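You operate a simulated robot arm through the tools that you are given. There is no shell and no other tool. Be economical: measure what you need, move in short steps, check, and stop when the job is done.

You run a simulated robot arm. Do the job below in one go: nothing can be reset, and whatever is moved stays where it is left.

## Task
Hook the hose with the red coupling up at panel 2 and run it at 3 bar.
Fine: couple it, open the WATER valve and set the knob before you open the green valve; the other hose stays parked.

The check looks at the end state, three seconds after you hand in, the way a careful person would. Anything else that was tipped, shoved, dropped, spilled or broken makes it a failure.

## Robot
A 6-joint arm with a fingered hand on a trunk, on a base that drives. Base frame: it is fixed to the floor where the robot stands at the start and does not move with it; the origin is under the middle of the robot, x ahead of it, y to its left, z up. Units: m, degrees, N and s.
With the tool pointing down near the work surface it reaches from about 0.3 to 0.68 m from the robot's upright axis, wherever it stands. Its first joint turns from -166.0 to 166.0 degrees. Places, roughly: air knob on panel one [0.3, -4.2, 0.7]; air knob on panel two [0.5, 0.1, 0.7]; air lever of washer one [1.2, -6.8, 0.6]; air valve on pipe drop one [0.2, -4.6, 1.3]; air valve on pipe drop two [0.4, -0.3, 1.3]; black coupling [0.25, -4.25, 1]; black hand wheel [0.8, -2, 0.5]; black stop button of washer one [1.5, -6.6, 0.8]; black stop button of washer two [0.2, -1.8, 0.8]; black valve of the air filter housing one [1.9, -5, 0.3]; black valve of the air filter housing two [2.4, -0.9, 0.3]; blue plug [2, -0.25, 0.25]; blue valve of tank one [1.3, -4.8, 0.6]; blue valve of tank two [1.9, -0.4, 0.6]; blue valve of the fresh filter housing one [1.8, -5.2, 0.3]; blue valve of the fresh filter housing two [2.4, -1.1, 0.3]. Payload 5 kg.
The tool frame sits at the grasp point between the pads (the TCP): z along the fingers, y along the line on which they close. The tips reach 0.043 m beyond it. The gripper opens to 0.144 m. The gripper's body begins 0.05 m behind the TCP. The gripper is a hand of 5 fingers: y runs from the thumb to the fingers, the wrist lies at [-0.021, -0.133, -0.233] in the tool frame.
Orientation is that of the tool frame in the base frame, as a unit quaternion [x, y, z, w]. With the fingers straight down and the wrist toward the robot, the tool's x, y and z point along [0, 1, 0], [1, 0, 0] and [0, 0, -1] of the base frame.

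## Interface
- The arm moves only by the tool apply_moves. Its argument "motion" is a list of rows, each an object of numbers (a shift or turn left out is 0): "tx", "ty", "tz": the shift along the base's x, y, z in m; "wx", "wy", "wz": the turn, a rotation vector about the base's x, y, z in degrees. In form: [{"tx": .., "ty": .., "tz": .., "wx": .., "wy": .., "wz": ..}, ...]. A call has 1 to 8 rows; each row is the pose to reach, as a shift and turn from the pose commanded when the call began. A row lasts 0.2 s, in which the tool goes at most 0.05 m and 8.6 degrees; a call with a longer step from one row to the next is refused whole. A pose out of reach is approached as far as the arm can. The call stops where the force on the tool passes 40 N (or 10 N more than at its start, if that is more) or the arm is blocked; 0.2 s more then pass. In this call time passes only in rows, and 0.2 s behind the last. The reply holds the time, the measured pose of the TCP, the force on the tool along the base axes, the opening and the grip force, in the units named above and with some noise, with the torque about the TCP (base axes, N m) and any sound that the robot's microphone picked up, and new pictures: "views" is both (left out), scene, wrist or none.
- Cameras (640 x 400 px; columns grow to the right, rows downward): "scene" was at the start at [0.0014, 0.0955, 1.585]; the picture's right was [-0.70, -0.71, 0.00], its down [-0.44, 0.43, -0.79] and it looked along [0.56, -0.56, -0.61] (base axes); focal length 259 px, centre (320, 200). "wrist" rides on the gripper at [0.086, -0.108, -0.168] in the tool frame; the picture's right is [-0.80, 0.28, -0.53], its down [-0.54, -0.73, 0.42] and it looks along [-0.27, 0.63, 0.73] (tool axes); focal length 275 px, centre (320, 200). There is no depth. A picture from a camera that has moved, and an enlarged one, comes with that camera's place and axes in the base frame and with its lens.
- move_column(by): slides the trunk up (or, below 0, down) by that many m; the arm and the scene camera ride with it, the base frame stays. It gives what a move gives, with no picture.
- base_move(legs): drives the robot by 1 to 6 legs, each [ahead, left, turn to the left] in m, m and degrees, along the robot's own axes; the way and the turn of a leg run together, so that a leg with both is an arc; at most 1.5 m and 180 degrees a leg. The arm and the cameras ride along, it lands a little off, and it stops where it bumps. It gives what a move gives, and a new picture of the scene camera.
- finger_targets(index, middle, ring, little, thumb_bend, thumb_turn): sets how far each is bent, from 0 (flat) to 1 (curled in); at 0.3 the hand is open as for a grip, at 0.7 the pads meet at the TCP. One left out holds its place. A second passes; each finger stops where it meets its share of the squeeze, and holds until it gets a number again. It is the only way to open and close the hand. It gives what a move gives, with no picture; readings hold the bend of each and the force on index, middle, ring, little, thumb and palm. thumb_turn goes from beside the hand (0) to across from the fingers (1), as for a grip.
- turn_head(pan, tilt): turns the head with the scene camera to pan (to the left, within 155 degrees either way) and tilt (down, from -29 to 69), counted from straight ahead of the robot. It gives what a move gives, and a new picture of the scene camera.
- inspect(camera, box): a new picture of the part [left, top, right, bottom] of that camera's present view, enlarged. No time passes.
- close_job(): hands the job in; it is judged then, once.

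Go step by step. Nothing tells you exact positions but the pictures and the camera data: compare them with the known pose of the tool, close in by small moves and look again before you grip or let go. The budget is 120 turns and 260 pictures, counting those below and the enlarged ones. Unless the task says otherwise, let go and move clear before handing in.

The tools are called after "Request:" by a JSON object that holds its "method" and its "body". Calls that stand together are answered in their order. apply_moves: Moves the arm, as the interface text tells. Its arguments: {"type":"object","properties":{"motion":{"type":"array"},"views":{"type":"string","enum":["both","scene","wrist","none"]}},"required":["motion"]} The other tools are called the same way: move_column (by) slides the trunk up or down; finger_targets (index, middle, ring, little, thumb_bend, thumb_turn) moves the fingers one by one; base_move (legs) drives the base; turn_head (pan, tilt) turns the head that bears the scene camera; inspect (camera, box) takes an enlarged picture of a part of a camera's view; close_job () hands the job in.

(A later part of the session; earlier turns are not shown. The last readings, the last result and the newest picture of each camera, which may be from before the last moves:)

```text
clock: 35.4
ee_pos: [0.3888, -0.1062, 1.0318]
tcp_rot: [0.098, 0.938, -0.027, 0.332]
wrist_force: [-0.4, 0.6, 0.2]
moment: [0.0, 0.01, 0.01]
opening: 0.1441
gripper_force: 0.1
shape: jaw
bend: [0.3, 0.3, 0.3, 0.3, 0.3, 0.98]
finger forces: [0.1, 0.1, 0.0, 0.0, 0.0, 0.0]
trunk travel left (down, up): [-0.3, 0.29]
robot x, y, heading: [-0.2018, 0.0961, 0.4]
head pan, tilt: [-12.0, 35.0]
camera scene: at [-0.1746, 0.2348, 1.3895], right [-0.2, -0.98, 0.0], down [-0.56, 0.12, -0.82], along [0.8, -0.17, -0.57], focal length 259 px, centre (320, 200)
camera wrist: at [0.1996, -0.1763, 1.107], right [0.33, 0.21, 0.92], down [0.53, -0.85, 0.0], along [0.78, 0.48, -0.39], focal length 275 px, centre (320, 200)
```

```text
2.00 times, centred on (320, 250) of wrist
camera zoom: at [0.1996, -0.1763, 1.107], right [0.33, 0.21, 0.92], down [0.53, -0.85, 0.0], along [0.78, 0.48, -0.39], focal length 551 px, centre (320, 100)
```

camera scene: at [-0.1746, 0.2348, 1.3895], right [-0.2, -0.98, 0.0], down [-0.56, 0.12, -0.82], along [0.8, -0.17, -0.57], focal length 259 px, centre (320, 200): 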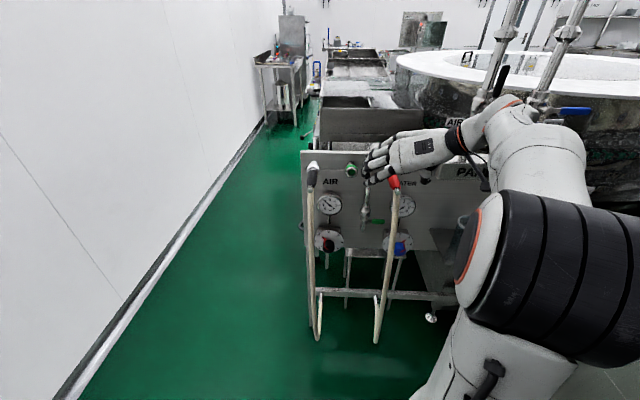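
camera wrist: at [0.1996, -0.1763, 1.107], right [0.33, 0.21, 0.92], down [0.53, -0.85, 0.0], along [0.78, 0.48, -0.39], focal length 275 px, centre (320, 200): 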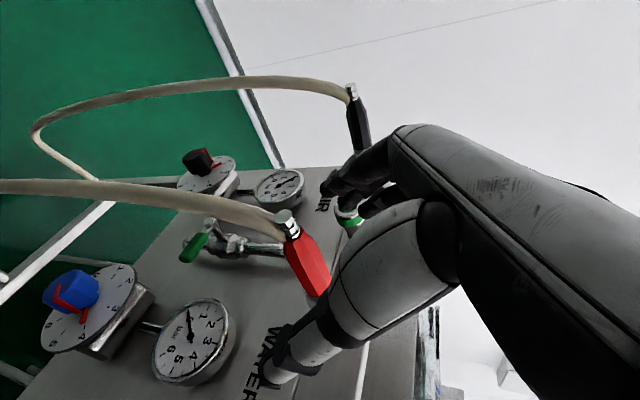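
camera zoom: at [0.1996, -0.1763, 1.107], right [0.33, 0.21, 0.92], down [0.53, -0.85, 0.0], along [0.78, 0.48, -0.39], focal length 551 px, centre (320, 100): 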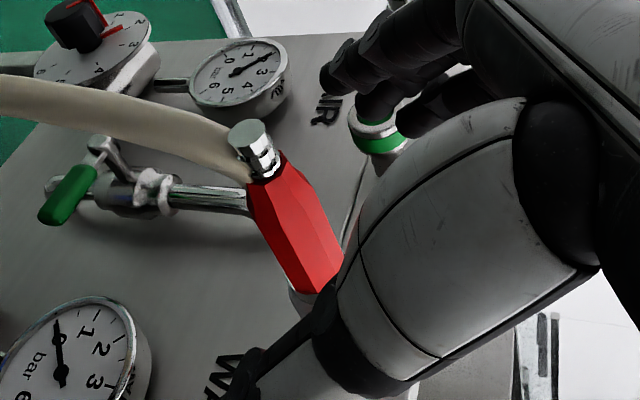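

The coupling sits between thumb and fingers. Final approach to the grasp point.

Request:
{"method": "apply_moves", "body": {"motion": [{"tx": 0.01, "tz": -0.013}, {"tx": 0.02, "tz": -0.025}]}}

Request:
{"method": "inspect", "body": {"camera": "wrist", "box": [200, 150, 460, 350]}}

Request:
{"method": "inspect", "body": {"camera": "scene", "box": [320, 120, 480, 220]}}

```text
clock: 36.0
ee_pos: [0.4089, -0.1032, 1.0074]
tcp_rot: [0.098, 0.938, -0.027, 0.331]
wrist_force: [-0.6, -0.2, 0.8]
moment: [-0.02, -0.01, 0.03]
opening: 0.1441
gripper_force: 0.0
shape: jaw
bend: [0.3, 0.3, 0.3, 0.3, 0.3, 0.98]
finger forces: [0.0, 0.1, 0.0, 0.0, 0.0, 0.0]
trunk travel left (down, up): [-0.3, 0.29]
robot x, y, heading: [-0.1995, 0.0967, 0.3]
head pan, tilt: [-12.0, 35.0]
camera scene: at [-0.1746, 0.2348, 1.3895], right [-0.2, -0.98, 0.0], down [-0.56, 0.12, -0.82], along [0.8, -0.17, -0.57], focal length 259 px, centre (320, 200)
camera wrist: at [0.2197, -0.175, 1.0827], right [0.33, 0.21, 0.92], down [0.53, -0.85, 0.0], along [0.78, 0.48, -0.39], focal length 275 px, centre (320, 200)
```

scene: 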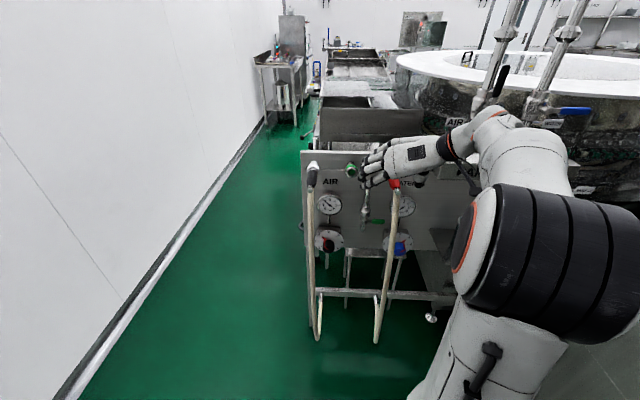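
wrist: 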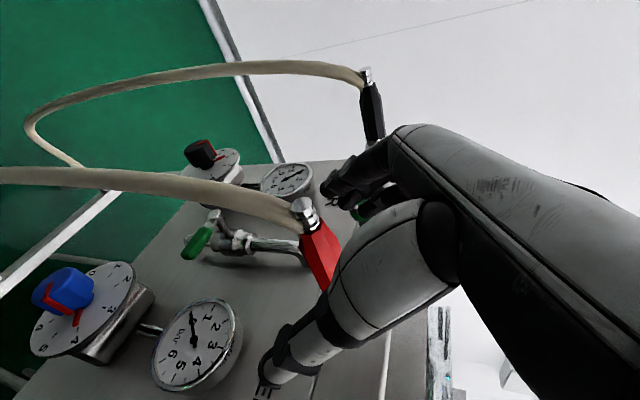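

```text
2.00 times, centred on (330, 250) of wrist
camera zoom: at [0.2197, -0.175, 1.0827], right [0.33, 0.21, 0.92], down [0.53, -0.85, 0.0], along [0.78, 0.48, -0.39], focal length 551 px, centre (300, 100)
```

zoom: 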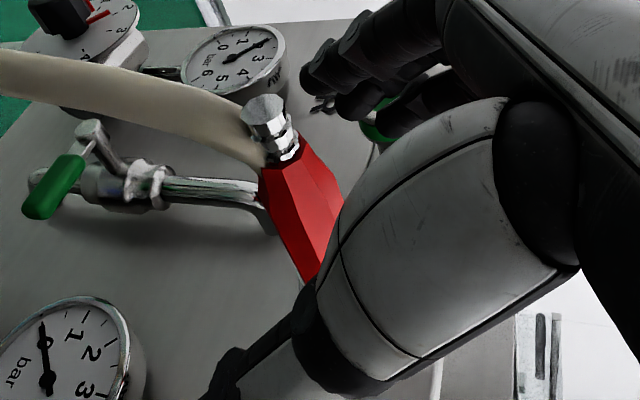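

```text
4.00 times, centred on (400, 170) of scene
camera zoom: at [-0.1746, 0.2348, 1.3895], right [-0.2, -0.98, 0.0], down [-0.56, 0.12, -0.82], along [0.8, -0.17, -0.57], focal length 1034 px, centre (0, 320)
```

zoom: 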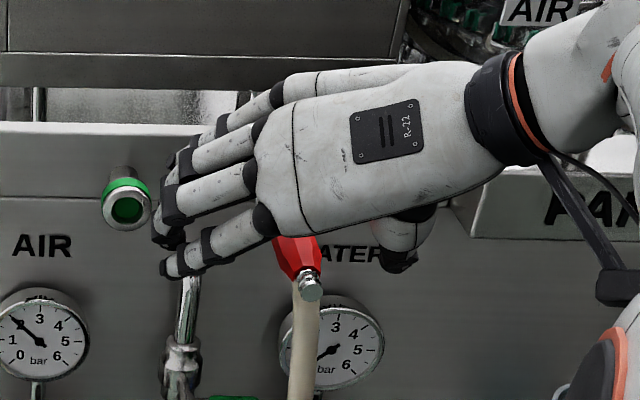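

Aligned; I close the hand on the coupling.

Request:
{"method": "finger_targets", "body": {"index": 0.7, "middle": 0.7, "ring": 0.7, "little": 0.7, "thumb_bend": 0.7}}

Request:
{"method": "inspect", "body": {"camera": "scene", "box": [320, 120, 480, 220]}}

Request:
{"method": "inspect", "body": {"camera": "wrist", "box": [200, 150, 460, 350]}}

```text
clock: 37.0
ee_pos: [0.4081, -0.1035, 1.0076]
tcp_rot: [0.098, 0.938, -0.027, 0.331]
wrist_force: [0.2, 2.8, 0.1]
moment: [0.0, 0.0, 0.44]
opening: 0.0152
gripper_force: 8.3
shape: fingers
bend: [0.7, 0.67, 0.67, 0.7, 0.66, 0.97]
finger forces: [0.1, 4.4, 5.3, 0.0, 6.4, 0.0]
trunk travel left (down, up): [-0.3, 0.29]
robot x, y, heading: [-0.1972, 0.0967, 0.3]
head pan, tilt: [-12.0, 35.0]
```

```text
4.00 times, centred on (400, 170) of scene
camera zoom: at [-0.1745, 0.235, 1.3894], right [-0.2, -0.98, 0.0], down [-0.56, 0.12, -0.82], along [0.8, -0.17, -0.57], focal length 1034 px, centre (0, 320)
```

zoom: 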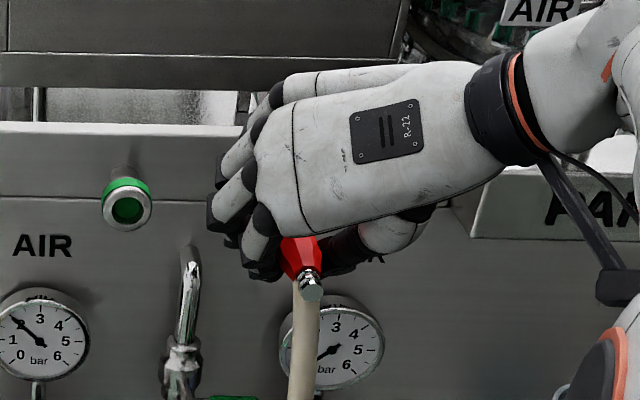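

```text
2.00 times, centred on (330, 250) of wrist
camera zoom: at [0.2197, -0.1747, 1.0828], right [0.33, 0.21, 0.92], down [0.53, -0.85, 0.0], along [0.78, 0.48, -0.39], focal length 551 px, centre (300, 100)
```

zoom: 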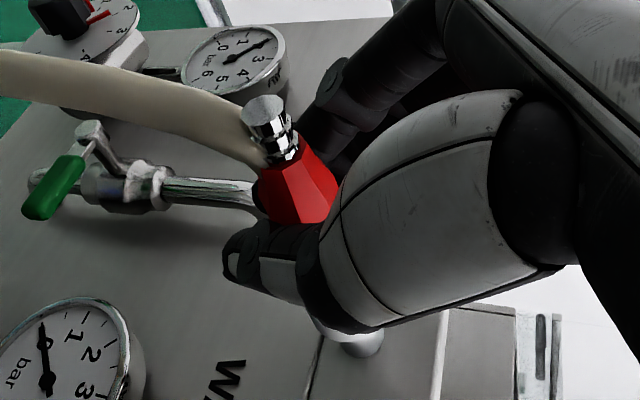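

Contact with middle, ring and thumb. I'll squeeze more firmly.

Request:
{"method": "finger_targets", "body": {"index": 0.95, "middle": 0.95, "ring": 0.95, "little": 0.95, "thumb_bend": 0.95}}

Request:
{"method": "inspect", "body": {"camera": "wrist", "box": [200, 150, 460, 350]}}

Request:
{"method": "inspect", "body": {"camera": "scene", "box": [360, 140, 440, 190]}}

```text
clock: 38.0
ee_pos: [0.4116, -0.102, 1.006]
tcp_rot: [0.098, 0.939, -0.027, 0.33]
wrist_force: [17.9, 9.3, -17.5]
moment: [0.25, -0.29, 1.04]
opening: 0.0021
gripper_force: 28.7
shape: fingers
bend: [0.73, 0.67, 0.72, 0.95, 0.68, 0.97]
finger forces: [11.3, 9.2, 12.7, 0.1, 24.5, 0.0]
trunk travel left (down, up): [-0.3, 0.29]
robot x, y, heading: [-0.2023, 0.098, 0.4]
head pan, tilt: [-12.0, 35.0]
```

```text
2.00 times, centred on (330, 250) of wrist
camera zoom: at [0.2222, -0.1742, 1.0811], right [0.34, 0.21, 0.92], down [0.53, -0.85, 0.0], along [0.78, 0.49, -0.4], focal length 551 px, centre (300, 100)
```

zoom: 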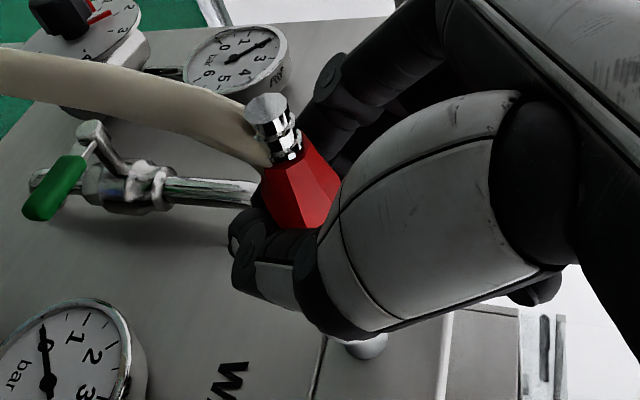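

```text
8.00 times, centred on (400, 165) of scene
camera zoom: at [-0.1716, 0.2353, 1.3892], right [-0.2, -0.98, 0.0], down [-0.56, 0.12, -0.82], along [0.8, -0.17, -0.58], focal length 2069 px, centre (-320, 480)
```

zoom: 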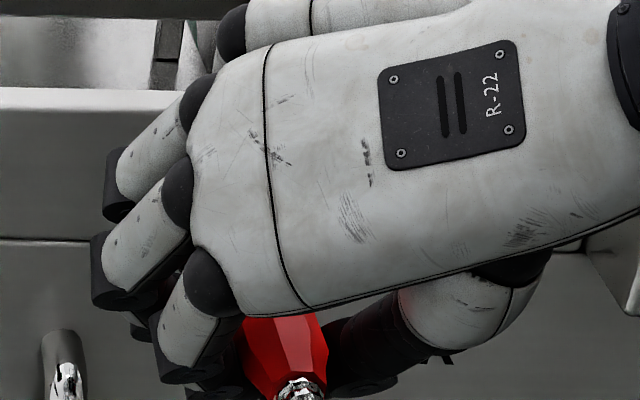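

The hand is wrapped around the coupling. Now a pull straight out along the coupling axis.

Request:
{"method": "apply_moves", "body": {"motion": [{"tx": -0.01, "ty": 0.002}, {"tx": -0.02, "ty": 0.004}, {"tx": -0.03, "ty": 0.007}, {"tx": -0.04, "ty": 0.009}]}}

Request:
{"method": "inspect", "body": {"camera": "wrist", "box": [200, 150, 460, 350]}}

Request:
{"method": "inspect", "body": {"camera": "scene", "box": [320, 120, 480, 220]}}

```text
clock: 39.0
ee_pos: [0.3693, -0.0964, 1.0079]
tcp_rot: [0.099, 0.938, -0.027, 0.332]
wrist_force: [-0.1, -0.8, -0.3]
moment: [-0.02, 0.0, 0.03]
opening: 0.0001
gripper_force: 0.1
shape: fingers
bend: [0.74, 0.73, 0.73, 0.95, 0.71, 0.97]
finger forces: [0.1, 0.0, 0.1, 0.0, 0.0, 0.0]
trunk travel left (down, up): [-0.3, 0.29]
robot x, y, heading: [-0.1976, 0.097, 0.0]
head pan, tilt: [-12.0, 35.0]
camera scene: at [-0.1744, 0.2348, 1.3895], right [-0.2, -0.98, 0.0], down [-0.56, 0.12, -0.82], along [0.8, -0.17, -0.57], focal length 259 px, centre (320, 200)
camera wrist: at [0.18, -0.167, 1.0829], right [0.33, 0.21, 0.92], down [0.53, -0.85, 0.0], along [0.78, 0.48, -0.39], focal length 275 px, centre (320, 200)
```

scene: 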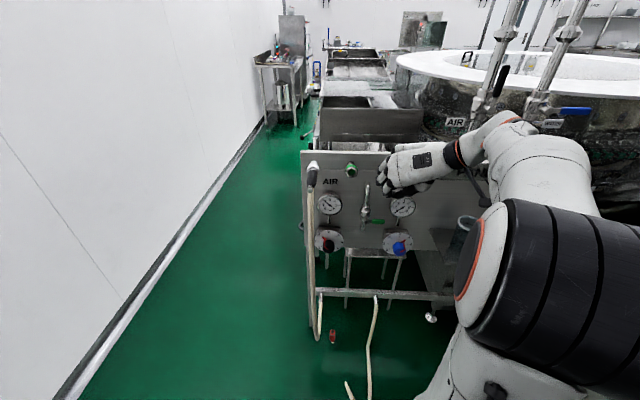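
wrist: 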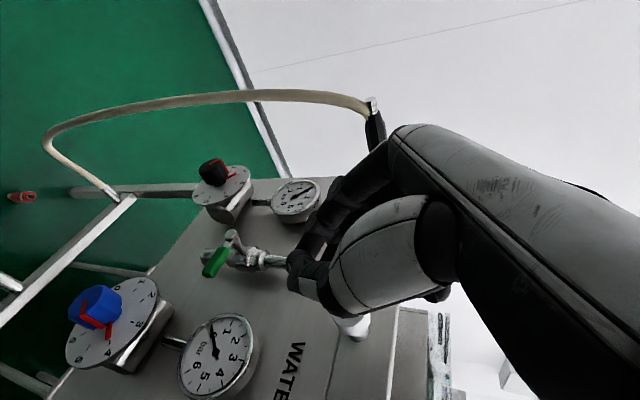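

```text
2.00 times, centred on (330, 250) of wrist
camera zoom: at [0.18, -0.167, 1.0829], right [0.33, 0.21, 0.92], down [0.53, -0.85, 0.0], along [0.78, 0.48, -0.39], focal length 551 px, centre (300, 100)
```

zoom: 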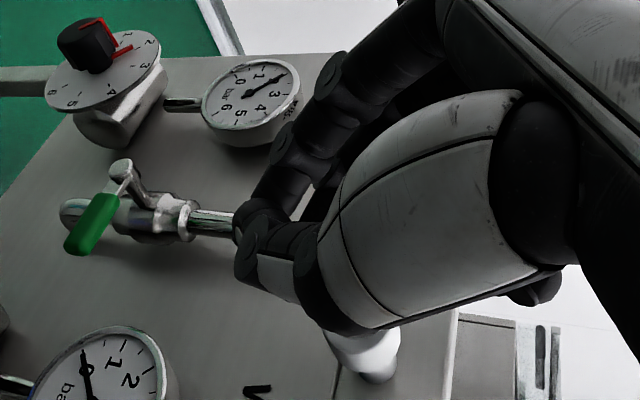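

```text
4.00 times, centred on (400, 170) of scene
camera zoom: at [-0.1744, 0.2348, 1.3895], right [-0.2, -0.98, 0.0], down [-0.56, 0.12, -0.82], along [0.8, -0.17, -0.57], focal length 1034 px, centre (0, 320)
```

zoom: 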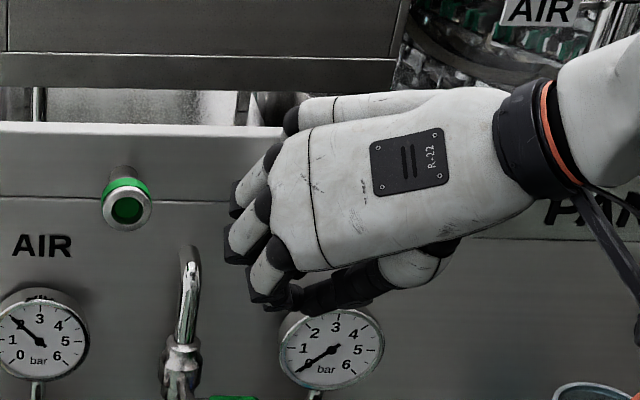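

The coupling slipped out of the grip and hung down to the floor near the panel's feet. I'll look at where it lies and recover it.

Request:
{"method": "inspect", "body": {"camera": "scene", "box": [280, 270, 440, 400]}}

Request:
{"method": "turn_head", "body": {"pan": -14, "tilt": 60}}

Request:
{"method": "inspect", "body": {"camera": "scene", "box": [220, 60, 480, 260]}}

```text
3.08 times, centred on (360, 335) of scene
camera zoom: at [-0.1744, 0.2348, 1.3895], right [-0.2, -0.98, 0.0], down [-0.56, 0.12, -0.82], along [0.8, -0.17, -0.57], focal length 796 px, centre (197, -215)
```

zoom: 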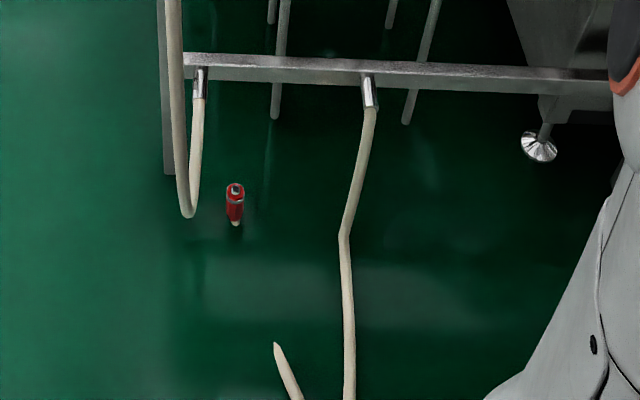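

```text
clock: 39.9
ee_pos: [0.3701, -0.0955, 1.0088]
tcp_rot: [0.099, 0.938, -0.027, 0.332]
wrist_force: [-0.1, -0.5, 0.1]
moment: [0.01, -0.01, -0.01]
opening: 0.0
gripper_force: 0.0
shape: fingers
bend: [0.74, 0.73, 0.73, 0.95, 0.71, 0.97]
finger forces: [0.1, 0.0, 0.0, 0.1, 0.1, 0.1]
trunk travel left (down, up): [-0.3, 0.29]
robot x, y, heading: [-0.2032, 0.0947, 0.2]
head pan, tilt: [-14.0, 60.0]
camera scene: at [-0.1959, 0.2369, 1.3552], right [-0.24, -0.97, 0.0], down [-0.84, 0.2, -0.5], along [0.49, -0.12, -0.87], focal length 259 px, centre (320, 200)
```

scene: 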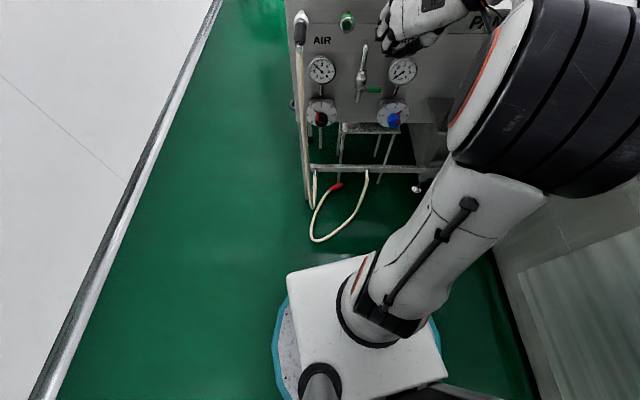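

```text
2.00 times, centred on (350, 160) of scene
camera zoom: at [-0.1959, 0.2369, 1.3552], right [-0.24, -0.97, 0.0], down [-0.84, 0.2, -0.5], along [0.49, -0.12, -0.87], focal length 517 px, centre (260, 280)
```

zoom: 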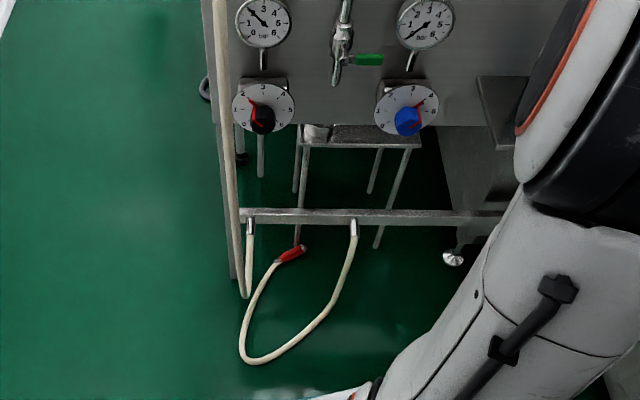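

The coupling now lies on the floor, partly under the panel, with the hose making a loop in front. The parked black hose hangs near [0.42,0.13], so I must avoid it. I'll retract, open the hand and lower the trunk to fetch the loop.

Request:
{"method": "apply_moves", "body": {"motion": [{"tx": -0.03, "ty": 0.02}, {"tx": -0.06, "ty": 0.04}, {"tx": -0.09, "ty": 0.07}], "views": "none"}}

Request:
{"method": "finger_targets", "body": {"index": 0.3, "middle": 0.3, "ring": 0.3, "little": 0.3, "thumb_bend": 0.3}}

Request:
{"method": "move_column", "body": {"by": -0.3}}

Request:
{"method": "turn_head", "body": {"pan": -5, "tilt": 50}}

```text
clock: 40.7
ee_pos: [0.2778, -0.0275, 1.0087]
tcp_rot: [0.099, 0.938, -0.027, 0.331]
wrist_force: [-0.2, -0.1, -0.2]
moment: [0.05, 0.02, 0.02]
opening: 0.0
gripper_force: 0.0
shape: fingers
bend: [0.74, 0.73, 0.73, 0.95, 0.71, 0.97]
finger forces: [0.1, 0.0, 0.0, 0.0, 0.0, 0.0]
trunk travel left (down, up): [-0.3, 0.29]
robot x, y, heading: [-0.2013, 0.0945, 0.4]
head pan, tilt: [-14.0, 60.0]
```

```text
clock: 41.7
ee_pos: [0.2779, -0.0283, 1.0089]
tcp_rot: [0.099, 0.938, -0.028, 0.332]
wrist_force: [-0.2, -0.1, 0.1]
moment: [-0.02, 0.02, -0.02]
opening: 0.1491
gripper_force: 0.1
shape: fingers
bend: [0.3, 0.3, 0.3, 0.3, 0.3, 0.97]
finger forces: [0.0, 0.0, 0.0, 0.0, 0.0, 0.1]
trunk travel left (down, up): [-0.3, 0.29]
robot x, y, heading: [-0.1985, 0.0948, 0.0]
head pan, tilt: [-14.0, 60.0]
```

```text
clock: 44.7
ee_pos: [0.2777, -0.0277, 0.7092]
tcp_rot: [0.099, 0.938, -0.027, 0.332]
wrist_force: [-0.4, -0.6, 0.7]
moment: [-0.03, 0.01, -0.01]
opening: 0.1492
gripper_force: 0.0
shape: fingers
bend: [0.3, 0.3, 0.3, 0.3, 0.3, 0.97]
finger forces: [0.0, 0.0, 0.0, 0.0, 0.0, 0.0]
trunk travel left (down, up): [0.0, 0.59]
robot x, y, heading: [-0.2025, 0.0943, 0.1]
head pan, tilt: [-14.0, 60.0]
```

```text
clock: 45.4
ee_pos: [0.2776, -0.0278, 0.7087]
tcp_rot: [0.098, 0.938, -0.028, 0.332]
wrist_force: [0.3, 0.5, -0.3]
moment: [-0.02, 0.03, 0.03]
opening: 0.1492
gripper_force: 0.1
shape: fingers
bend: [0.3, 0.3, 0.3, 0.3, 0.3, 0.97]
finger forces: [0.0, 0.1, 0.0, 0.0, 0.1, 0.0]
trunk travel left (down, up): [0.0, 0.59]
robot x, y, heading: [-0.1996, 0.0973, 0.3]
head pan, tilt: [-5.0, 50.0]
camera scene: at [-0.184, 0.2463, 1.0677], right [-0.08, -1.0, 0.0], down [-0.76, 0.06, -0.64], along [0.64, -0.05, -0.77], focal length 259 px, centre (320, 200)
```

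scene: 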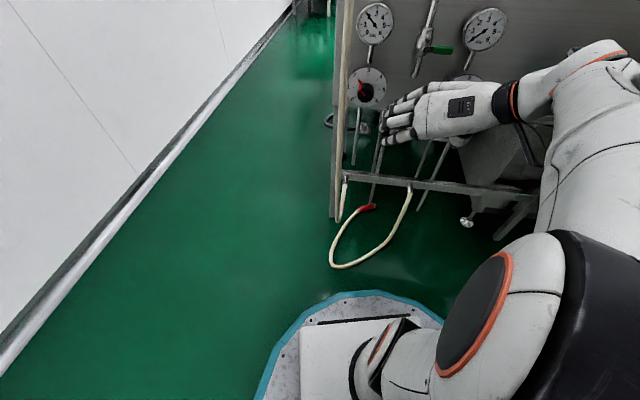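

Request:
{"method": "inspect", "body": {"camera": "scene", "box": [300, 160, 460, 285]}}

Request:
{"method": "inspect", "body": {"camera": "wrist", "box": [0, 0, 640, 400]}}

```text
3.20 times, centred on (380, 222) of scene
camera zoom: at [-0.184, 0.2463, 1.0677], right [-0.08, -1.0, 0.0], down [-0.76, 0.06, -0.64], along [0.64, -0.05, -0.77], focal length 828 px, centre (128, 128)
```

zoom: 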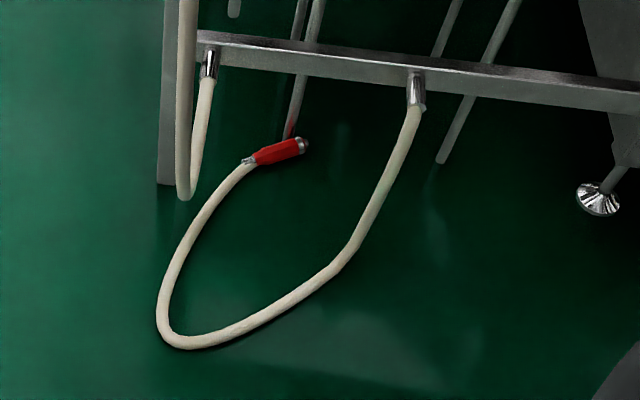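

```text
1.00 times, centred on (320, 200) of wrist (not enlarged: the box is as wide or as high as the picture)
camera zoom: at [0.0884, -0.0994, 0.7833], right [0.33, 0.21, 0.92], down [0.53, -0.85, 0.0], along [0.78, 0.48, -0.39], focal length 275 px, centre (320, 200)
```

zoom: 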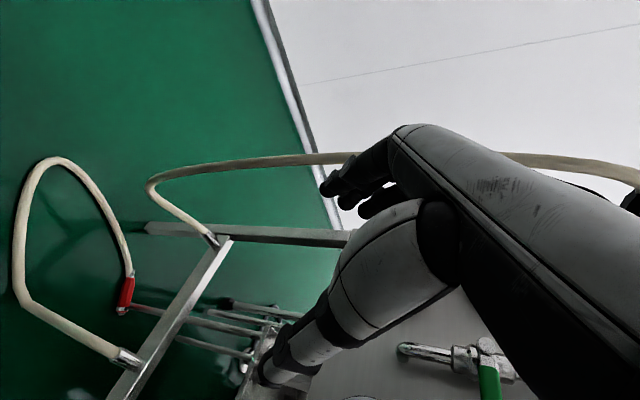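

Coupling centre ≈[0.615,-0.065,0.025] under the panel; the hose loop lies on open floor, with an x-directed stretch around [0.35,0.128]. I'll back up slightly and go down to that stretch.

Request:
{"method": "base_move", "body": {"legs": [[-0.06, 0, 0]]}}

Request:
{"method": "apply_moves", "body": {"motion": [{"tx": 0.01, "ty": 0.01, "tz": -0.045}, {"tx": 0.02, "ty": 0.02, "tz": -0.09}, {"tx": 0.03, "ty": 0.03, "tz": -0.135}, {"tx": 0.04, "ty": 0.045, "tz": -0.18}, {"tx": 0.05, "ty": 0.06, "tz": -0.225}, {"tx": 0.06, "ty": 0.075, "tz": -0.27}, {"tx": 0.07, "ty": 0.09, "tz": -0.315}, {"tx": 0.08, "ty": 0.105, "tz": -0.36}]}}

```text
clock: 46.4
ee_pos: [0.2189, -0.0259, 0.7085]
tcp_rot: [0.098, 0.938, -0.028, 0.331]
wrist_force: [0.0, 0.4, 0.0]
moment: [0.01, 0.03, 0.01]
opening: 0.1494
gripper_force: 0.1
shape: fingers
bend: [0.3, 0.3, 0.3, 0.3, 0.3, 0.97]
finger forces: [0.1, 0.0, 0.0, 0.1, 0.0, 0.0]
trunk travel left (down, up): [0.0, 0.59]
robot x, y, heading: [-0.2601, 0.0985, 0.3]
head pan, tilt: [-5.0, 50.0]
camera scene: at [-0.2434, 0.246, 1.0677], right [-0.08, -1.0, 0.0], down [-0.76, 0.06, -0.64], along [0.64, -0.05, -0.77], focal length 259 px, centre (320, 200)
```

scene: 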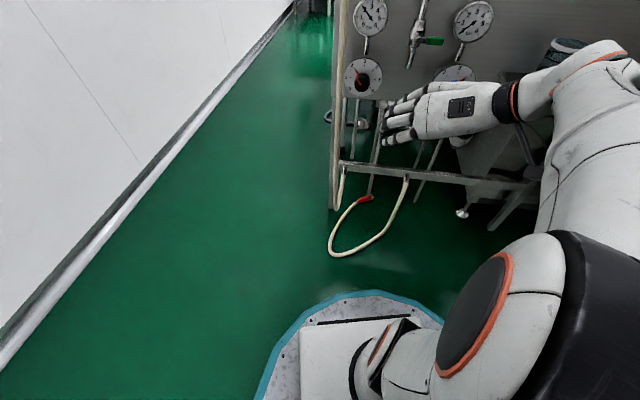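

```text
clock: 48.1
ee_pos: [0.3473, 0.1031, 0.4598]
tcp_rot: [0.101, 0.951, -0.051, 0.288]
wrist_force: [-0.1, 1.0, 2.4]
moment: [0.04, 0.05, 0.03]
opening: 0.1497
gripper_force: 0.1
shape: fingers
bend: [0.3, 0.3, 0.3, 0.3, 0.3, 0.98]
finger forces: [0.0, 0.0, 0.0, 0.1, 0.1, 0.0]
out of reach, approached as far as the arm can: row 2, 3, 4, 5, 6, 7, 8
trunk travel left (down, up): [0.0, 0.59]
robot x, y, heading: [-0.2579, 0.0913, 0.4]
head pan, tilt: [-5.0, 50.0]
camera scene: at [-0.2437, 0.2461, 1.0677], right [-0.08, -1.0, 0.0], down [-0.76, 0.06, -0.64], along [0.64, -0.05, -0.77], focal length 259 px, centre (320, 200)
camera wrist: at [0.1646, 0.0377, 0.5543], right [0.42, 0.23, 0.88], down [0.51, -0.86, -0.02], along [0.75, 0.45, -0.48], focal length 275 px, centre (320, 200)
```

scene: 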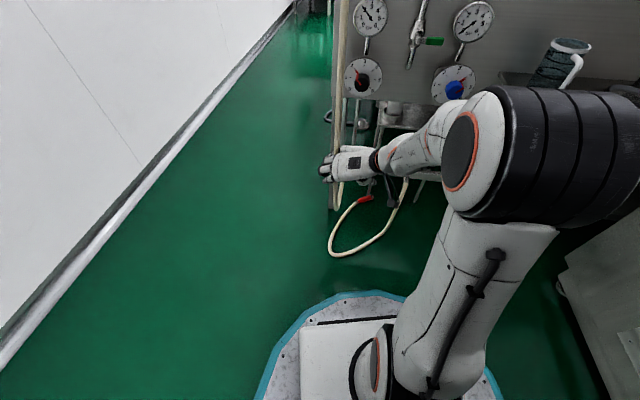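
wrist: 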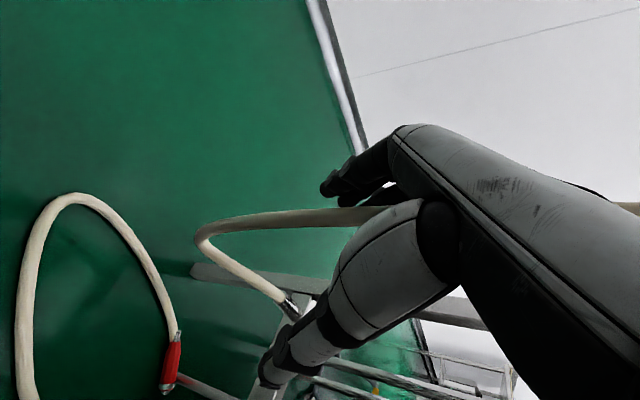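

That tilted, side-on posture can't go lower. I'll go back to the native posture (fingers straight down, wrist toward the robot) and take the y-directed stretch of hose instead.

Request:
{"method": "apply_moves", "body": {"motion": [{"tx": -0.01, "tz": 0.03, "wx": 1.7, "wy": 8}, {"tx": -0.02, "tz": 0.06, "wx": 3.4, "wy": 16}, {"tx": -0.03, "tz": 0.09, "wx": 5.1, "wy": 24}, {"tx": -0.04, "tz": 0.12, "wx": 6.8, "wy": 32.5}], "views": "none"}}

Request:
{"method": "apply_moves", "body": {"motion": [{"wz": -8.5}, {"wz": -17}, {"wz": -25.5}, {"wz": -34}, {"wz": -42.5}, {"wz": -51}, {"wz": -59.5}, {"wz": -68}], "views": "none"}}

Request:
{"method": "apply_moves", "body": {"motion": [{"wz": -5}, {"wz": -10}]}}

```text
refused: row 4 steps farther than a row can; nothing moved
```

```text
clock: 50.0
ee_pos: [0.3442, 0.103, 0.4552]
tcp_rot: [0.617, 0.731, -0.203, 0.211]
wrist_force: [0.5, -0.3, 0.0]
moment: [0.04, -0.02, 0.02]
opening: 0.1496
gripper_force: 0.1
shape: fingers
bend: [0.3, 0.3, 0.3, 0.3, 0.3, 0.97]
finger forces: [0.0, 0.0, 0.0, 0.0, 0.0, 0.0]
out of reach, approached as far as the arm can: row 4, 5
trunk travel left (down, up): [0.0, 0.59]
robot x, y, heading: [-0.2564, 0.0966, 0.6]
head pan, tilt: [-5.0, 50.0]
```

```text
clock: 50.5
ee_pos: [0.3423, 0.1015, 0.4559]
tcp_rot: [0.677, 0.675, -0.221, 0.193]
wrist_force: [0.2, -0.4, 0.1]
moment: [0.0, 0.0, -0.05]
opening: 0.1496
gripper_force: 0.1
shape: fingers
bend: [0.3, 0.3, 0.3, 0.3, 0.3, 0.97]
finger forces: [0.1, 0.1, 0.0, 0.0, 0.0, 0.0]
trunk travel left (down, up): [0.0, 0.59]
robot x, y, heading: [-0.2607, 0.0969, 0.1]
head pan, tilt: [-5.0, 50.0]
camera scene: at [-0.2434, 0.2461, 1.0677], right [-0.08, -1.0, 0.0], down [-0.76, 0.06, -0.64], along [0.64, -0.05, -0.77], focal length 259 px, centre (320, 200)
camera wrist: at [0.2424, 0.2701, 0.5494], right [0.31, -0.37, 0.88], down [-0.74, -0.68, -0.02], along [0.6, -0.64, -0.48], focal length 275 px, centre (320, 200)
```

scene: 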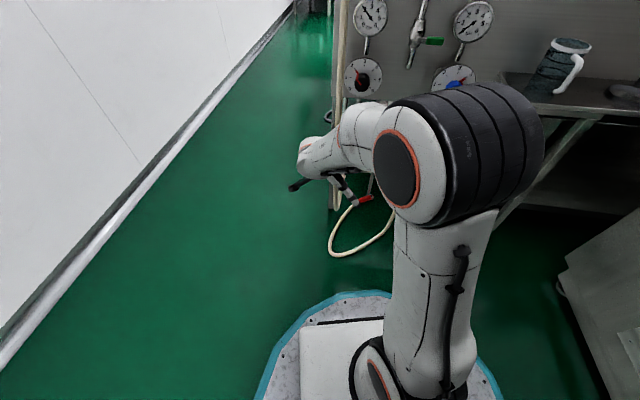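
wrist: 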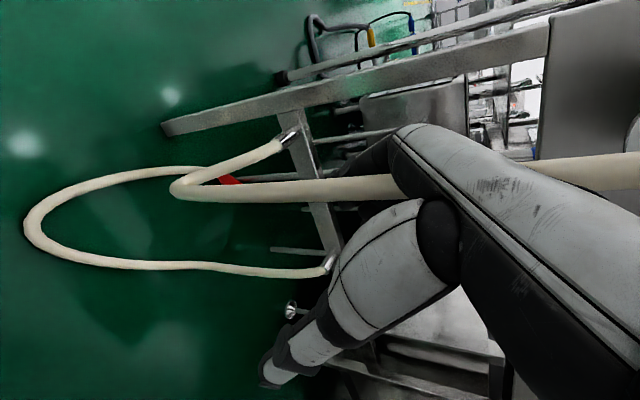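

Now untilt (fingers straight down) while backing away from the black hose.

Request:
{"method": "apply_moves", "body": {"motion": [{"tx": -0.04}, {"tx": -0.05, "ty": -0.01, "wx": 8.3}, {"tx": -0.06, "ty": -0.02, "wx": 16.6}, {"tx": -0.06, "ty": -0.03, "wx": 25}, {"tx": -0.06, "ty": -0.04, "wx": 33.5}]}}

```text
clock: 51.8
ee_pos: [0.2968, 0.0626, 0.4582]
tcp_rot: [0.714, 0.697, -0.039, 0.055]
wrist_force: [0.5, 0.4, 1.0]
moment: [-0.01, -0.04, -0.02]
opening: 0.1495
gripper_force: 0.1
shape: fingers
bend: [0.3, 0.3, 0.3, 0.3, 0.3, 0.98]
finger forces: [0.1, 0.0, 0.0, 0.1, 0.1, 0.0]
out of reach, approached as far as the arm can: row 5
trunk travel left (down, up): [0.0, 0.59]
robot x, y, heading: [-0.2574, 0.1002, 0.1]
head pan, tilt: [-5.0, 50.0]
camera scene: at [-0.2434, 0.2461, 1.0677], right [-0.08, -1.0, 0.0], down [-0.76, 0.06, -0.64], along [0.64, -0.05, -0.77], focal length 259 px, centre (320, 200)
camera wrist: at [0.189, 0.1741, 0.6103], right [0.25, -0.72, 0.64], down [-0.73, -0.58, -0.36], along [0.63, -0.38, -0.67], focal length 275 px, centre (320, 200)
```

scene: 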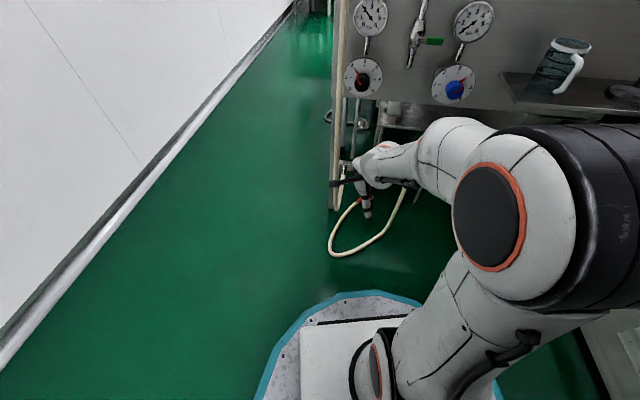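
wrist: 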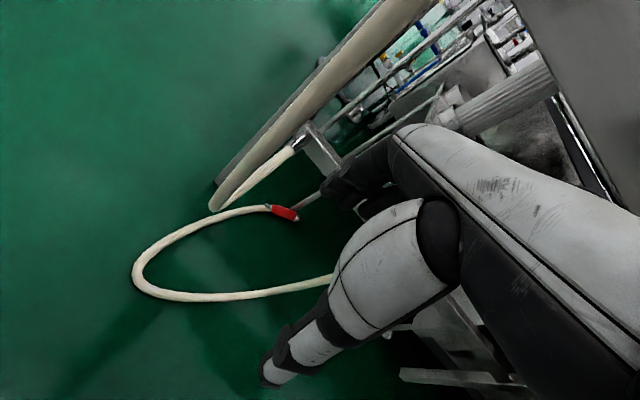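

Request:
{"method": "apply_moves", "body": {"motion": [{"tx": -0.01, "ty": -0.01, "tz": -0.045}, {"tx": -0.01, "ty": -0.025, "tz": -0.09}, {"tx": -0.005, "ty": -0.035, "tz": -0.135}, {"tx": 0.0, "ty": -0.035, "tz": -0.18}, {"tx": 0.01, "ty": -0.035, "tz": -0.225}]}}

```text
clock: 53.0
ee_pos: [0.3063, 0.0267, 0.2324]
tcp_rot: [0.721, 0.69, -0.039, 0.053]
wrist_force: [2.6, 6.9, 1.0]
moment: [-0.58, 0.13, 0.19]
opening: 0.1496
gripper_force: 0.1
shape: fingers
bend: [0.3, 0.3, 0.3, 0.3, 0.3, 0.97]
finger forces: [0.0, 0.0, 0.1, 0.1, 0.0, 0.0]
out of reach, approached as far as the arm can: row 1
trunk travel left (down, up): [0.0, 0.59]
robot x, y, heading: [-0.2577, 0.0936, 0.4]
head pan, tilt: [-5.0, 50.0]
camera scene: at [-0.2436, 0.2462, 1.0678], right [-0.08, -1.0, 0.0], down [-0.76, 0.06, -0.64], along [0.64, -0.05, -0.77], focal length 259 px, centre (320, 200)
camera wrist: at [0.2008, 0.1397, 0.3846], right [0.24, -0.73, 0.64], down [-0.74, -0.56, -0.37], along [0.63, -0.39, -0.68], focal length 275 px, centre (320, 200)
```

scene: 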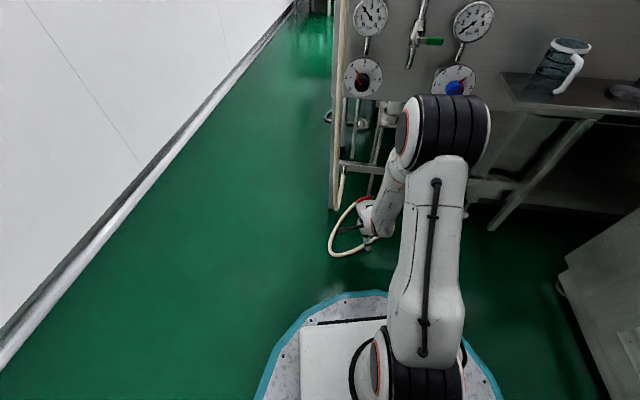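
wrist: 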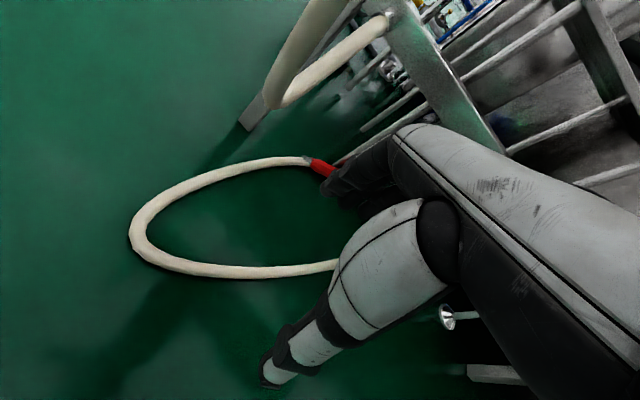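

A light side force appeared; checking what touches.

Request:
{"method": "inspect", "body": {"camera": "scene", "box": [310, 140, 450, 270]}}

Request:
{"method": "apply_moves", "body": {"motion": [{"tz": 0.001}], "views": "none"}}

```text
3.08 times, centred on (380, 205) of scene
camera zoom: at [-0.2436, 0.2462, 1.0678], right [-0.08, -1.0, 0.0], down [-0.76, 0.06, -0.64], along [0.64, -0.05, -0.77], focal length 796 px, centre (135, 185)
```

zoom: 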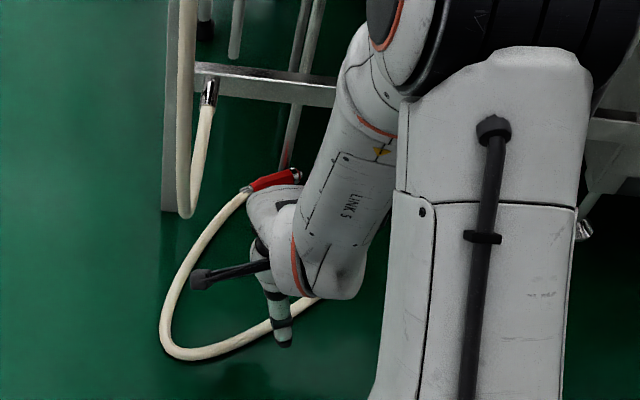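

```text
clock: 53.4
ee_pos: [0.3084, 0.0285, 0.2335]
tcp_rot: [0.713, 0.698, -0.041, 0.054]
wrist_force: [-1.4, 0.3, -0.6]
moment: [0.0, 0.0, 0.01]
opening: 0.1496
gripper_force: 0.0
shape: fingers
bend: [0.3, 0.3, 0.3, 0.3, 0.3, 0.97]
finger forces: [0.1, 0.0, 0.0, 0.0, 0.0, 0.1]
trunk travel left (down, up): [0.0, 0.59]
robot x, y, heading: [-0.258, 0.0927, 0.3]
head pan, tilt: [-5.0, 50.0]
```

That was just a transient. The hose stretch runs through [0.338,0.03]; I'll yaw 12° and descend with the fingers partly closed.

Request:
{"method": "finger_targets", "body": {"index": 0.5, "middle": 0.5, "ring": 0.5, "little": 0.5, "thumb_bend": 0.5}}

Request:
{"method": "apply_moves", "body": {"motion": [{"tx": 0.01, "tz": -0.04, "wz": 6}, {"tx": 0.02, "tz": -0.08, "wz": 12}, {"tx": 0.03, "tz": -0.12, "wz": 12}, {"tx": 0.03, "tz": -0.15, "wz": 12}]}}

Request:
{"method": "inspect", "body": {"camera": "wrist", "box": [180, 100, 500, 300]}}

```text
clock: 54.4
ee_pos: [0.3073, 0.0301, 0.2329]
tcp_rot: [0.714, 0.697, -0.039, 0.054]
wrist_force: [-0.2, -0.3, -0.4]
moment: [-0.02, 0.0, -0.01]
opening: 0.0792
gripper_force: 0.0
shape: fingers
bend: [0.5, 0.5, 0.5, 0.5, 0.5, 0.97]
finger forces: [0.0, 0.1, 0.0, 0.1, 0.0, 0.0]
trunk travel left (down, up): [0.0, 0.59]
robot x, y, heading: [-0.2621, 0.0976, 0.2]
head pan, tilt: [-5.0, 50.0]
```

```text
clock: 55.4
ee_pos: [0.3363, 0.0279, 0.084]
tcp_rot: [0.637, 0.768, -0.034, 0.059]
wrist_force: [0.6, 0.2, 1.0]
moment: [0.02, 0.04, 0.03]
opening: 0.0789
gripper_force: 0.1
shape: fingers
bend: [0.5, 0.5, 0.5, 0.5, 0.5, 0.97]
finger forces: [0.1, 0.0, 0.1, 0.0, 0.0, 0.1]
trunk travel left (down, up): [0.0, 0.59]
robot x, y, heading: [-0.259, 0.0921, 0.6]
head pan, tilt: [-5.0, 50.0]
camera scene: at [-0.2435, 0.2461, 1.0678], right [-0.08, -1.0, 0.0], down [-0.76, 0.06, -0.64], along [0.64, -0.05, -0.77], focal length 259 px, centre (320, 200)
camera wrist: at [0.2072, 0.114, 0.236], right [0.4, -0.65, 0.64], down [-0.59, -0.72, -0.36], along [0.7, -0.24, -0.67], focal length 275 px, centre (320, 200)
```

scene: 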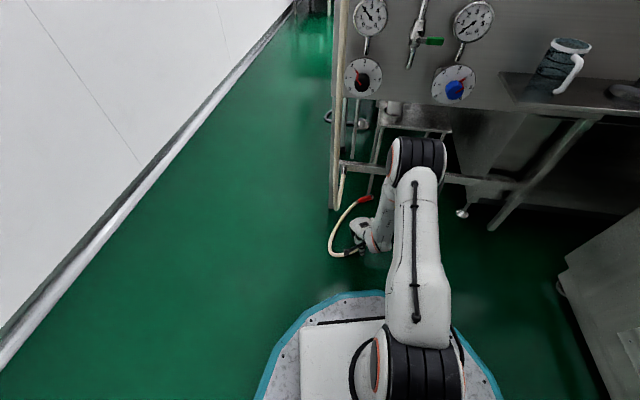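
wrist: 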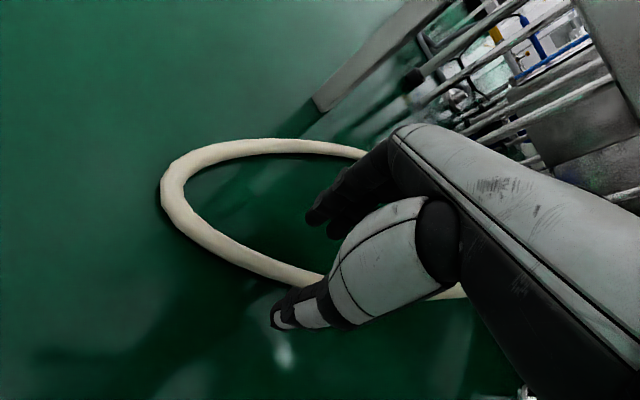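

```text
2.00 times, centred on (340, 200) of wrist
camera zoom: at [0.2072, 0.114, 0.236], right [0.4, -0.65, 0.64], down [-0.59, -0.72, -0.36], along [0.7, -0.24, -0.67], focal length 551 px, centre (280, 200)
```

zoom: 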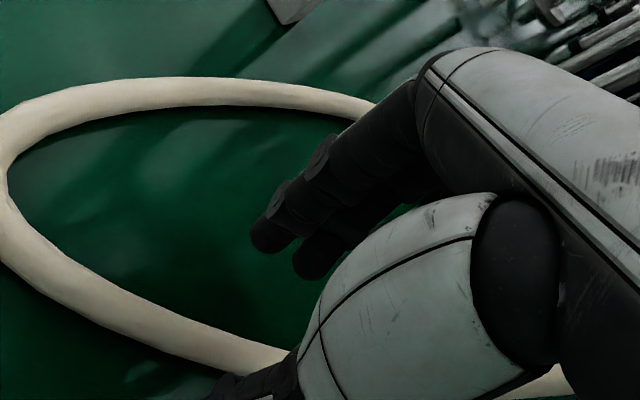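

The hose passes right beneath the grasp point, between thumb and fingers. Going down gently.

Request:
{"method": "apply_moves", "body": {"motion": [{"tz": -0.012}, {"tz": -0.024}, {"tz": -0.034}, {"tz": -0.042}], "views": "wrist"}}

```text
clock: 56.4
ee_pos: [0.3416, 0.0275, 0.048]
tcp_rot: [0.635, 0.769, -0.03, 0.065]
wrist_force: [-2.6, 2.6, 23.2]
moment: [0.01, 1.53, -0.26]
opening: 0.0852
gripper_force: 12.0
shape: fingers
bend: [0.5, 0.5, 0.5, 0.5, 0.47, 0.97]
finger forces: [0.1, 0.0, 0.0, 0.0, 23.1, 0.0]
trunk travel left (down, up): [0.0, 0.59]
robot x, y, heading: [-0.2605, 0.0955, 0.2]
head pan, tilt: [-5.0, 50.0]
stopped in row 4: the force on the tool passed its limit at 45 N (the readings are from after the stop); the commanded pose is now the measured one
camera wrist: at [0.2113, 0.1139, 0.1986], right [0.39, -0.65, 0.65], down [-0.59, -0.72, -0.37], along [0.71, -0.24, -0.66], focal length 275 px, centre (320, 200)
```

wrist: 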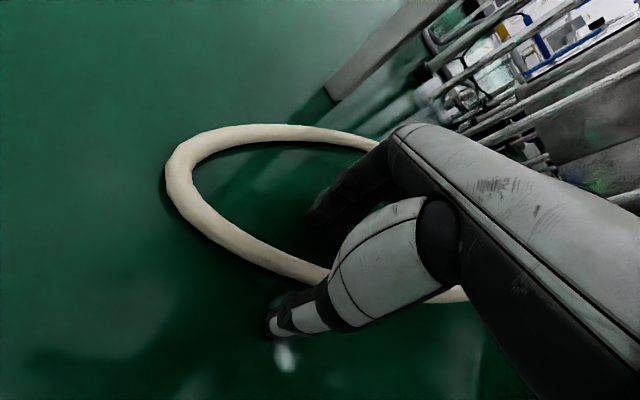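

Request:
{"method": "finger_targets", "body": {"index": 0.58, "middle": 0.58, "ring": 0.58, "little": 0.58, "thumb_bend": 0.62}}

Request:
{"method": "apply_moves", "body": {"motion": [{"tz": -0.006}, {"tz": -0.012}, {"tz": -0.018}, {"tz": -0.024}], "views": "wrist"}}

```text
clock: 57.1
ee_pos: [0.3403, 0.0278, 0.0486]
tcp_rot: [0.636, 0.769, -0.03, 0.064]
wrist_force: [-9.7, 2.0, 30.0]
moment: [-0.1, 2.31, -0.2]
opening: 0.0708
gripper_force: 14.9
shape: fingers
bend: [0.57, 0.57, 0.57, 0.57, 0.51, 0.97]
finger forces: [0.3, 0.1, 0.0, 0.1, 29.4, 0.1]
trunk travel left (down, up): [0.0, 0.59]
robot x, y, heading: [-0.2563, 0.0946, 0.3]
head pan, tilt: [-5.0, 50.0]
stopped: the force on the tool passed its limit at 40 N (the readings are from after the stop); the commanded pose is now the measured one
```

```text
clock: 57.4
ee_pos: [0.3423, 0.0269, 0.0488]
tcp_rot: [0.636, 0.768, -0.031, 0.066]
wrist_force: [-11.5, 2.0, 29.9]
moment: [-0.11, 2.4, -0.18]
opening: 0.0715
gripper_force: 14.9
shape: fingers
bend: [0.57, 0.57, 0.57, 0.57, 0.51, 0.97]
finger forces: [0.0, 0.0, 0.0, 0.1, 30.2, 0.0]
trunk travel left (down, up): [0.0, 0.59]
robot x, y, heading: [-0.2594, 0.0972, 0.6]
head pan, tilt: [-5.0, 50.0]
stopped in row 1: the force on the tool passed its limit at 48 N (the readings are from after the stop); the commanded pose is now the measured one
camera wrist: at [0.211, 0.1139, 0.1982], right [0.39, -0.65, 0.65], down [-0.59, -0.72, -0.37], along [0.71, -0.24, -0.66], focal length 275 px, centre (320, 200)
```

wrist: 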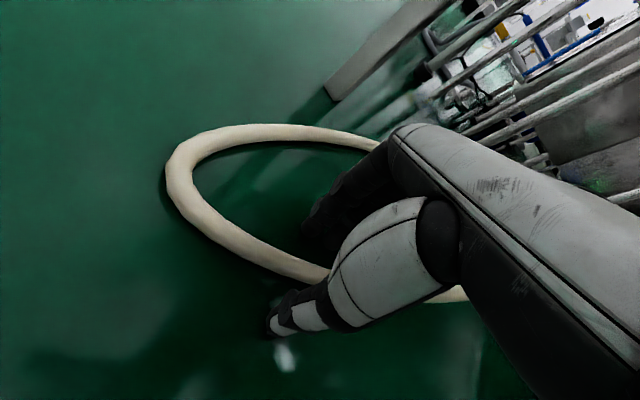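

The thumb hits the floor first. I'll lift, then tilt the hand so the fingers dip lower than the thumb and level the row of fingers.

Request:
{"method": "apply_moves", "body": {"motion": [{"tz": 0.03}, {"tz": 0.06, "wx": 1, "wy": 8}, {"tz": 0.07, "wx": 2, "wy": 16}, {"tz": 0.07, "wx": 3, "wy": 24}], "views": "none"}}

Request:
{"method": "finger_targets", "body": {"index": 0.5, "middle": 0.5, "ring": 0.5, "little": 0.5, "thumb_bend": 0.4}}

Request:
{"method": "apply_moves", "body": {"motion": [{"tz": 0.001}]}}

```text
clock: 58.4
ee_pos: [0.3522, 0.0369, 0.1185]
tcp_rot: [0.674, 0.727, -0.079, -0.104]
wrist_force: [-2.9, 0.9, 0.3]
moment: [-0.04, -0.14, 0.07]
opening: 0.0482
gripper_force: 0.1
shape: fingers
bend: [0.57, 0.57, 0.57, 0.57, 0.6, 0.97]
finger forces: [0.1, 0.1, 0.1, 0.1, 0.0, 0.1]
out of reach, approached as far as the arm can: row 4
trunk travel left (down, up): [0.0, 0.59]
robot x, y, heading: [-0.2567, 0.0934, 0.5]
head pan, tilt: [-5.0, 50.0]
```

```text
clock: 59.4
ee_pos: [0.3429, 0.0324, 0.1164]
tcp_rot: [0.618, 0.774, -0.111, -0.085]
wrist_force: [-0.4, 0.1, 0.9]
moment: [0.02, 0.0, 0.02]
opening: 0.096
gripper_force: 0.0
shape: fingers
bend: [0.5, 0.5, 0.5, 0.5, 0.4, 0.97]
finger forces: [0.0, 0.1, 0.1, 0.1, 0.1, 0.0]
trunk travel left (down, up): [0.0, 0.59]
robot x, y, heading: [-0.2578, 0.0977, 0.4]
head pan, tilt: [-5.0, 50.0]
```

```text
clock: 59.8
ee_pos: [0.3441, 0.0345, 0.1177]
tcp_rot: [0.618, 0.774, -0.111, -0.086]
wrist_force: [0.5, 0.5, 0.2]
moment: [0.01, 0.01, 0.01]
opening: 0.0959
gripper_force: 0.1
shape: fingers
bend: [0.5, 0.5, 0.5, 0.5, 0.4, 0.97]
finger forces: [0.1, 0.0, 0.0, 0.0, 0.1, 0.0]
trunk travel left (down, up): [0.0, 0.59]
robot x, y, heading: [-0.2541, 0.0935, 0.5]
head pan, tilt: [-5.0, 50.0]
camera scene: at [-0.2438, 0.2462, 1.0677], right [-0.08, -1.0, 0.0], down [-0.76, 0.06, -0.64], along [0.64, -0.05, -0.77], focal length 259 px, centre (320, 200)
camera wrist: at [0.269, 0.1067, 0.3082], right [0.59, -0.68, 0.44], down [-0.67, -0.71, -0.2], along [0.45, -0.18, -0.88], focal length 275 px, centre (320, 200)
```

scene: 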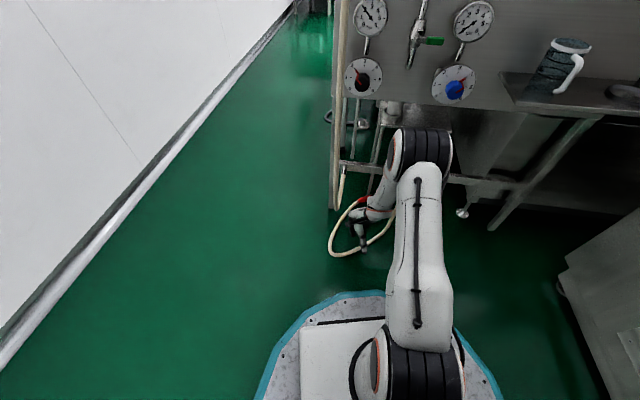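
wrist: 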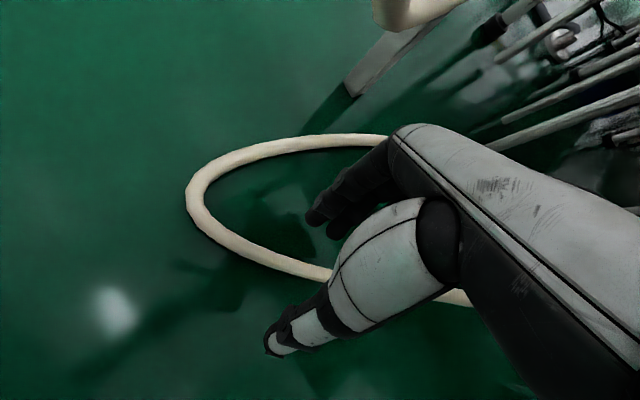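

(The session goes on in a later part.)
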